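You operate a simulated robot arm through the tools that you are given. There is no shell and no other tool. Be economical: measure what you need, move in short steps, check, and stop when the job is done.

Carry out the task below with a simulated robot arm. There is one attempt and no reset: what you move stays moved.

TASK
Press the green keypad button two times.
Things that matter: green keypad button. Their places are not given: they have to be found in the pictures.

It is judged by the outcome, as a careful person would: the job done as asked, and still so three seconds after it is handed in. It fails if anything else is knocked over, pushed out of place, dropped, spilled or broken.

THE ROBOT
A 7-joint arm with a two-finger parallel gripper, fixed in place. Base frame: the origin is at the foot of the arm, x ahead of it, y to its left, z up. Lengths are in cm, angles in degrees, forces in N, time in s.
With the tool pointing down near the work surface it reaches from about 22 to 60 cm from the base axis. Its first joint turns from -66.0 to 66.0 degrees. Payload 2.6 kg.
Tool frame: the origin (TCP) lies between the finger pads and is the grasp point; the fingertips stand 3 cm ahead of it; z points along the fingers, y is the line along which they close. The gripper opens to 9.4 cm. The fingers are 2.8 cm wide and 1 cm thick; the gripper's body (5 by 9.6 cm) begins 5.5 cm behind the TCP.
Orientation is that of the tool frame in the base frame, as a unit quaternion [x, y, z, w]. With the fingers straight down and closing along the base's y, the tool's x points along the base's -x, its y along +y and its z along -z.

THE INTERFACE
- The arm moves only by the tool drive_tool. Its argument "steps" is a list that holds one entry, the list of rows, each a list of 7 numbers: the finger opening in cm, from 0 to 9.4, then the shift along the tool's x, y, z in cm, then the turn, a rotation vector about the tool's x, y, z in degrees. In form: [[[jaw, tx, ty, tz, wx, wy, wz], ...]]. A call has 1 to 8 rows; each row is the pose to reach, as a shift and turn from the pose commanded when the call began, along the tool's axes at that moment. A row lasts 0.2 s, in which the tool goes at most 5 cm and 8.6 degrees; a call with a longer step from one row to the next is refused whole, and so is a gripper value outside its range. A pose out of reach is approached as far as the arm can. The call stops where the force on the tool passes 40 N (or 10 N more than at its start, if that is more) or the arm is blocked; 0.2 s more then pass. The fingers move at their own pace (about 7.2 cm/s each) and stop on an object; they squeeze with about 43 N. The grip force told is the motor's: it shows also when the fingers shut on nothing. Time passes only in rows, and 0.2 s behind the last, so rows that repeat a pose let the fingers close. It gives the time, the measured TCP pose, the force on the tool (base axes), the opening and the grip force at its end, in the units of the frame above (readings bear some noise).
- Cameras (640 x 400 px; columns grow to the right, rows downward): "scene" is fixed at [5.58, 44.78, 57.39]; the picture's right is [-0.58, -0.82, 0.00], its down [-0.39, 0.27, -0.88] and it looks along [0.72, -0.51, -0.47] (base axes); focal length 337 px, centre (320, 200). "wrist" rides on the gripper at [-3.7, 0, -5.8] in the tool frame; the picture's right is [0.00, -1.00, 0.00], its down [0.97, 0.00, -0.24] and it looks along [0.24, 0.00, 0.97] (tool axes); focal length 218 px, centre (320, 200).
- get_image(camera): a new picture of that camera. No time passes.
- measure_at(camera, pixels): there is no depth. For up to 12 entries [column, row, z] of the newest picture of that camera ("zoom" is the newest enlarged one), the place [x, y] in the base frame at which the ray of that pixel passes the height z, good to about 0.2 cm. No time passes.
- zoom(camera, box): a new picture of the part [left, top, right, bottom] of that camera's present view, enlarged. No time passes.
- close_job(): hands the job in; it is judged then, once.

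Work in short steps. Measure before you move; look again where a grasp or a placing could have gone wrong, and mend it. You have 60 turns and 30 pictures in all, the two below and enlarged ones among them. Open the gripper and draw the arm clear of the work before you hand the job in, unless the task says otherwise; then end with one line.

The tools are called after "Emit:" as a command line: name --argument value ..., lists and objects as JSON in quotes. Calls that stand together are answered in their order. drive_tool: Moves the arm, as the interface text tells. Its arguments: {"type":"object","properties":{"steps":{"type":"array","items":{"type":"array","items":{"type":"array","items":{"type":"number"}}}}},"required":["steps"]} The other tools are called the same way: get_image (camera) takes a picture; measure_at (camera, pixels) gives the place at which the rays of pixels pass given heights; zoom (camera, box) takes an enlarged picture of a part of a camera's view; close_job () hands the job in.

At the start:

```text
t: 0.0
tool_pos: [39.98, 7.3, 37.97]
ee_rot: [0.0, 1.0, 0.0, 0.0]
force: [0.4, -0.6, -0.1]
opening: 9.4
grasp_force: 0.0
```

scene: 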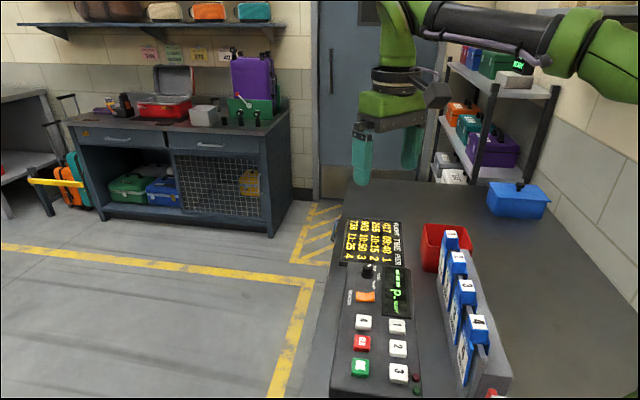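
wrist: 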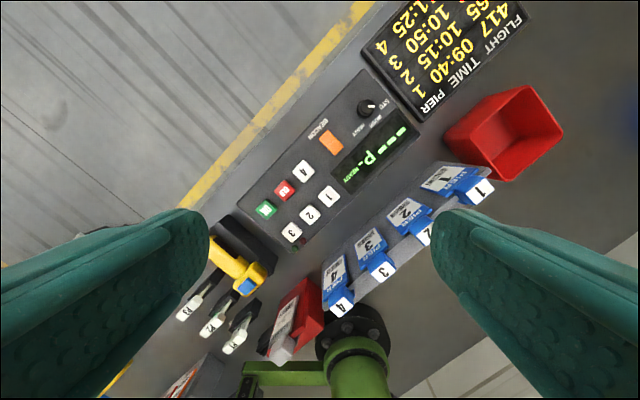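

The green button shows at about (360,367) in the scene picture and (266,209) in the wrist one. I enlarge both to locate it and its height.

Emit:
zoom --camera "scene" --box '[320, 280, 480, 400]'

Emit:
zoom --camera "wrist" --box '[220, 130, 380, 270]'

Emit:
measure_at --camera "scene" --pixels '[[360, 366, 5], [360, 366, 7], [360, 366, 9], [360, 366, 11], [360, 366, 13], [362, 342, 9], [398, 372, 9]]'

Emit:
measure_at --camera "wrist" --pixels '[[266, 209, 5], [266, 209, 7], [266, 209, 9], [266, 209, 11], [266, 209, 13], [284, 190, 9], [292, 232, 9]]'

```text
3.33 times, centred on (400, 340) of scene
```

zoom: 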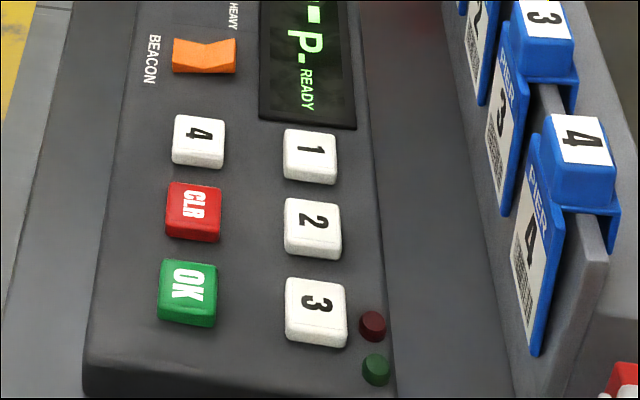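

```text
2.86 times, centred on (300, 200) of wrist
```

zoom: 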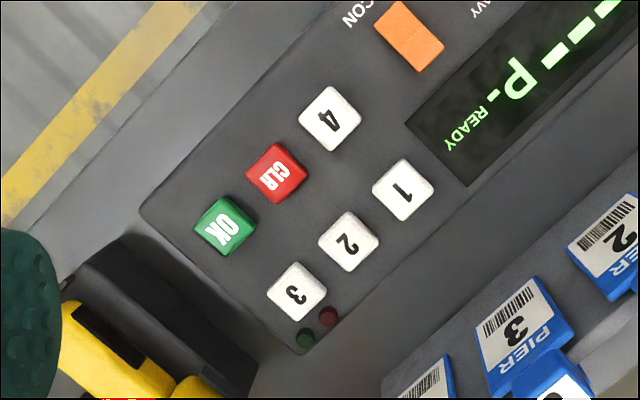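

```text
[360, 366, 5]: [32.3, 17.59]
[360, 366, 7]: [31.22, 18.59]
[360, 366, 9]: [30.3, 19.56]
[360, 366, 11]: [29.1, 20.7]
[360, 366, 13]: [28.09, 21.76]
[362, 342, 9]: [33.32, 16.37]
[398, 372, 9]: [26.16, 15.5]
```

```text
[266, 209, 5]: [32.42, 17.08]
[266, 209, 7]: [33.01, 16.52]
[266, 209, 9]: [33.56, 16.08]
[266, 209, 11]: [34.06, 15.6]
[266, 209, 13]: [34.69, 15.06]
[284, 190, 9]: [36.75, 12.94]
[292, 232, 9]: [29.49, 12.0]
```

The two rays meet at about z 4.5–5.5, x 32.4, y 17.2. I close the fingers and move to above that point at a safe height for a closer look.

Emit:
drive_tool --steps '[[[0, 2, 2.5, 3, 0, 0, 0], [0, 4, 5, 6, 0, 0, 0], [0, 6, 7.5, 9, 0, 0, 0], [0, 7.6, 9.9, 12, 0, 0, 0], [0, 7.6, 9.9, 15, 0, 0, 0], [0, 7.6, 9.9, 15, 0, 0, 0]]]'

Emit:
get_image --camera "wrist"

Emit:
get_image --camera "scene"

```text
t: 1.4
tool_pos: [32.35, 17.29, 23.09]
ee_rot: [0.0, 1.0, 0.0, 0.001]
force: [-0.2, 0.3, -0.4]
opening: 0.0
grasp_force: 33.3
```

```text
25 pictures are left
```

wrist: 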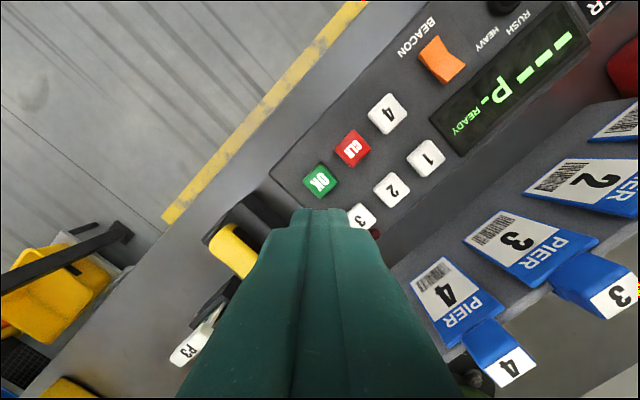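

```text
24 pictures are left
```

scene: 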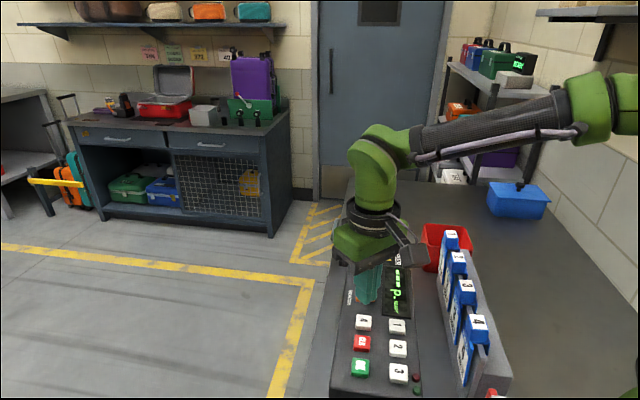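

Emit:
measure_at --camera "wrist" --pixels '[[320, 181, 3], [320, 181, 5], [320, 181, 6], [320, 181, 7], [320, 181, 8], [320, 181, 9], [352, 149, 7], [391, 189, 7], [235, 250, 8]]'

Emit:
measure_at --camera "scene" --pixels '[[360, 366, 3], [360, 366, 5], [360, 366, 6], [360, 366, 7], [360, 366, 8], [362, 342, 7], [398, 347, 7]]'

```text
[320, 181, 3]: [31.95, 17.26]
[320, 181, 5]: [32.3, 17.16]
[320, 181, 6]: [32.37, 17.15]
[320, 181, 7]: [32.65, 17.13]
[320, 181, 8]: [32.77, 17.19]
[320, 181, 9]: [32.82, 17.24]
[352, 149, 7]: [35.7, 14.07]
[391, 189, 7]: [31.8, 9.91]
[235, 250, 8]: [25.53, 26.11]
```

```text
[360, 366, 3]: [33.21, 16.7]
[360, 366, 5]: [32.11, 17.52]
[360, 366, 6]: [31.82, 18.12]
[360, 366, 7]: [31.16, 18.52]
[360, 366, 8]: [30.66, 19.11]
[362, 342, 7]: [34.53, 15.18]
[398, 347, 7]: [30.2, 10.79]
```

Both views agree on (32.3, 17.2), top around z 5, and nothing tall is under the gripper body. I descend to fingertip height about 8 and look.

Emit:
drive_tool --steps '[[[0, 0, 0, 3, 0, 0, 0], [0, 0, 0, 6, 0, 0, 0], [0, 0, 0, 9, 0, 0, 0], [0, 0, 0, 11, 0, 0, 0], [0, 0, 0, 12, 0, 0, 0], [0, 0, 0, 12, 0, 0, 0]]]'

Emit:
zoom --camera "wrist" --box '[220, 100, 420, 260]'

Emit:
zoom --camera "scene" --box '[320, 280, 480, 400]'

```text
t: 2.8
tool_pos: [32.41, 17.12, 11.14]
ee_rot: [0.0, 1.0, 0.0, 0.0]
force: [0.3, 0.5, -0.5]
opening: 0.02
grasp_force: 33.2
```

```text
2.50 times, centred on (320, 180) of wrist
```

zoom: 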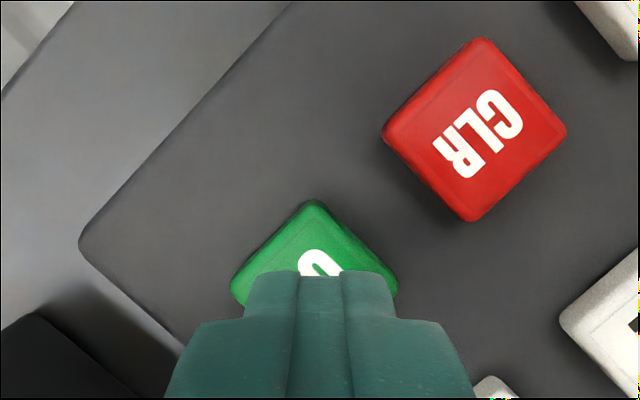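

```text
3.33 times, centred on (400, 340) of scene
```

zoom: 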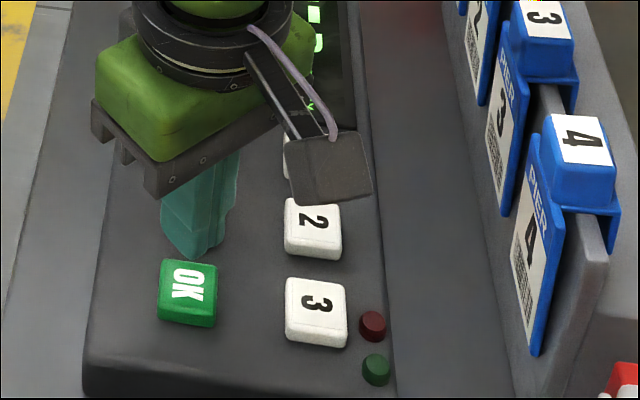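

The button's corners in the wrist zoom are (230,290), (398,290), (314,200), so its centre is near (314,287). I measure that at candidate heights.

Emit:
measure_at --camera "zoom" --pixels '[[193, 283, 5], [193, 283, 6], [193, 283, 7]]'

Emit:
measure_at --camera "wrist" --pixels '[[317.6, 214.8, 4], [317.6, 214.8, 5], [317.6, 214.8, 6], [317.6, 214.8, 7], [317.6, 180, 5], [284, 216, 5], [351, 216, 5], [375, 152, 5]]'

```text
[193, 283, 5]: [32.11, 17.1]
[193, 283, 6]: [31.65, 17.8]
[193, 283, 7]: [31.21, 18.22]
```

```text
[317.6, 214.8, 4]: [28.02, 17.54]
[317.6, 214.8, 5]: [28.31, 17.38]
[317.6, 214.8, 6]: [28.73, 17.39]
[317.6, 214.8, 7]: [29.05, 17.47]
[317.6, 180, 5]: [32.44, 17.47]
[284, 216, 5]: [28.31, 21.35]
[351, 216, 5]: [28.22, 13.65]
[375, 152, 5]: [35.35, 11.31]
```

Computed for the present pose, the centre is about (32.3, 17.2) at z≈5, right beneath the fingertips (now at z≈8.1). I descend to just above it.

Emit:
drive_tool --steps '[[[0, 0, 0, 1, 0, 0, 0], [0, 0, 0, 2, 0, 0, 0], [0, 0, 0, 2.4, 0, 0, 0], [0, 0, 0, 2.4, 0, 0, 0]]]'

Emit:
zoom --camera "scene" --box '[320, 280, 480, 400]'

Emit:
zoom --camera "wrist" --box '[220, 100, 420, 260]'

```text
t: 3.8
tool_pos: [32.54, 17.17, 8.69]
ee_rot: [0.0, 1.0, 0.001, 0.001]
force: [0.8, 0.4, -0.5]
opening: 0.0
grasp_force: 33.0
```

```text
3.33 times, centred on (400, 340) of scene
```

zoom: 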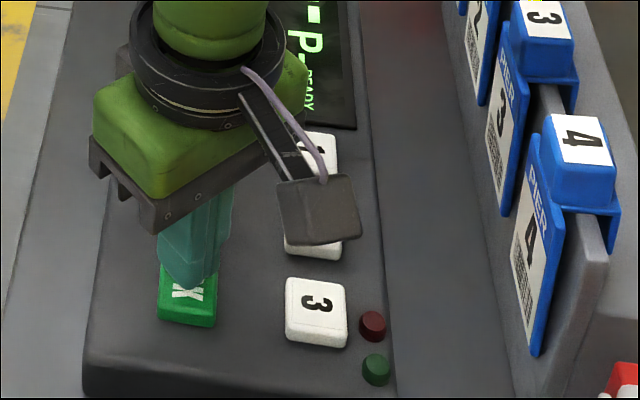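

```text
2.50 times, centred on (320, 180) of wrist
```

zoom: 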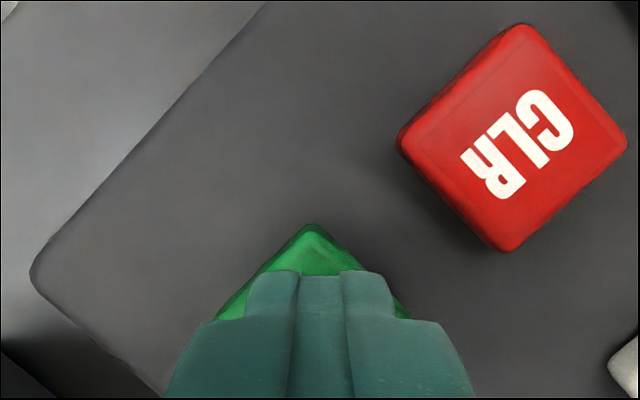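

The tip sits just above the green key, centred. I press down in small increments and read the force.

Emit:
drive_tool --steps '[[[0, 0, 0, 0.2, 0, 0, 0], [0, 0, 0, 0.4, 0, 0, 0], [0, 0, 0, 0.6, 0, 0, 0]]]'

Emit:
zoom --camera "scene" --box '[320, 240, 480, 400]'

```text
t: 4.6
tool_pos: [32.47, 17.11, 7.93]
ee_rot: [0.0, 1.0, 0.0, -0.001]
force: [0.6, -0.5, 0.3]
opening: 0.0
grasp_force: 32.8
```

```text
2.50 times, centred on (400, 320) of scene
```

zoom: 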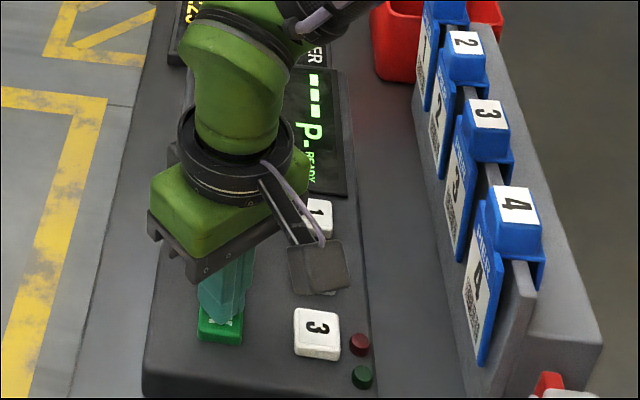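

Fingertips are at z≈4.95 with no clear force yet, so I continue in small steps.

Emit:
drive_tool --steps '[[[0, 0, 0, 0.15, 0, 0, 0], [0, 0, 0, 0.3, 0, 0, 0]]]'

```text
t: 5.2
tool_pos: [32.53, 17.21, 7.65]
ee_rot: [-0.001, 1.0, 0.0, -0.001]
force: [0.2, -0.1, 0.9]
opening: 0.0
grasp_force: 33.3
```

Emit:
drive_tool --steps '[[[0, 0, 0, 0.1, 0, 0, 0], [0, 0, 0, 0.2, 0, 0, 0]]]'

Emit:
zoom --camera "scene" --box '[320, 240, 480, 400]'

```text
t: 5.8
tool_pos: [32.45, 17.27, 7.45]
ee_rot: [0.001, 1.0, 0.0, 0.0]
force: [0.9, -0.5, 2.3]
opening: 0.02
grasp_force: 33.4
```

```text
2.50 times, centred on (400, 320) of scene
```

zoom: 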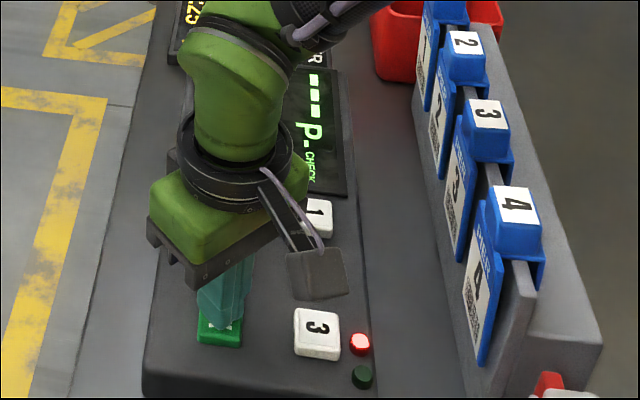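

The press registered: the display went from READY to CHECK, and the red lamp is lit at force 2.3 N. I rise to release the key fully and check the display.

Emit:
drive_tool --steps '[[[0, 0, 0, -0.6, 0, 0, 0], [0, 0, 0, -1.4, 0, 0, 0], [0, 0, 0, -1.4, 0, 0, 0], [0, 0, 0, -1.4, 0, 0, 0]]]'

Emit:
zoom --camera "scene" --box '[320, 240, 480, 400]'

```text
t: 6.8
tool_pos: [32.43, 17.28, 8.92]
ee_rot: [0.001, 1.0, 0.0, 0.0]
force: [-0.7, -0.5, -0.2]
opening: 0.0
grasp_force: 32.6
```

```text
2.50 times, centred on (400, 320) of scene
```

zoom: 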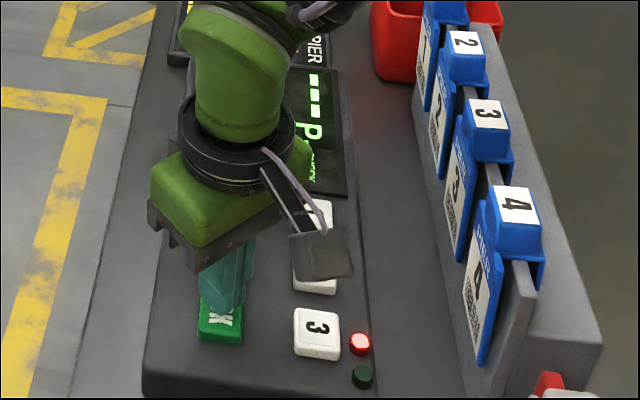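

The key is back up and the tip is clear. I make the second press to the same depth, a hair further so it registers, and then release.

Emit:
drive_tool --steps '[[[0, 0, 0, 0.6, 0, 0, 0], [0, 0, 0, 1.0, 0, 0, 0], [0, 0, 0, 1.25, 0, 0, 0], [0, 0, 0, 1.45, 0, 0, 0], [0, 0, 0, 1.45, 0, 0, 0]]]'

Emit:
zoom --camera "scene" --box '[320, 240, 480, 400]'

```text
t: 8.0
tool_pos: [32.55, 17.23, 7.33]
ee_rot: [0.0, 1.0, 0.0, 0.001]
force: [0.8, 1.2, 2.7]
opening: 0.0
grasp_force: 33.2
```

```text
2.50 times, centred on (400, 320) of scene
```

zoom: 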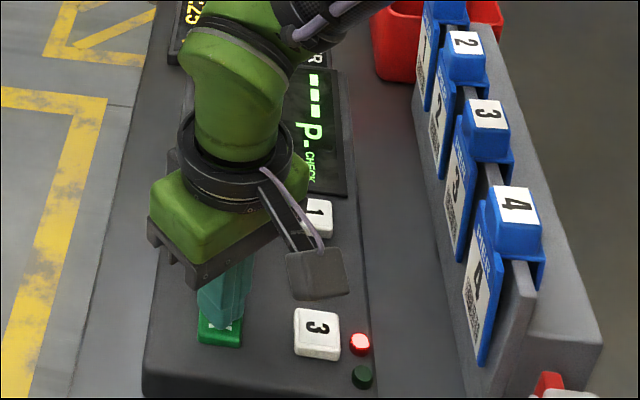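

The second press went at least as deep as the first (TCP z 7.33 against 7.45, 2.7 N), with the same CHECK response. I rise straight up well clear and open the gripper there.

Emit:
drive_tool --steps '[[[0, 0, 0, -1.5, 0, 0, 0], [0, 0, 0, -5, 0, 0, 0], [0, 0, 0, -9, 0, 0, 0], [0, 0, 0, -13, 0, 0, 0], [0, 0, 0, -17, 0, 0, 0], [9.4, 0, 0, -21, 0, 0, 0], [9.4, 0, 0, -24, 0, 0, 0], [9.4, 0, 0, -24, 0, 0, 0]]]'

Emit:
get_image --camera "scene"

Emit:
get_image --camera "wrist"

```text
t: 9.8
tool_pos: [32.23, 17.31, 31.38]
ee_rot: [0.0, 1.0, -0.001, 0.0]
force: [0.0, -0.5, -0.7]
opening: 9.39
grasp_force: 0.1
```

```text
15 pictures are left
```

scene: 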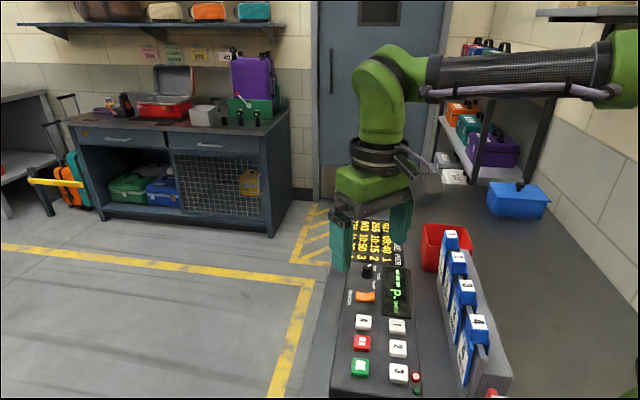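

```text
14 pictures are left
```

wrist: 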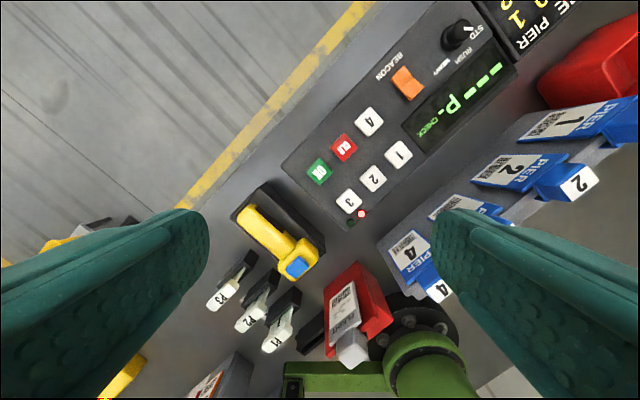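

The arm is clear, the gripper is open and nothing else has moved. I hand the job in.

Emit:
close_job

```text
The job is handed in.
```

I pressed the green OK button twice, letting it come fully up between presses. The first press changed the display from READY to CHECK and lit the red lamp. The second went slightly deeper, but the display was already on CHECK, so nothing separate confirmed it; nothing else was disturbed.
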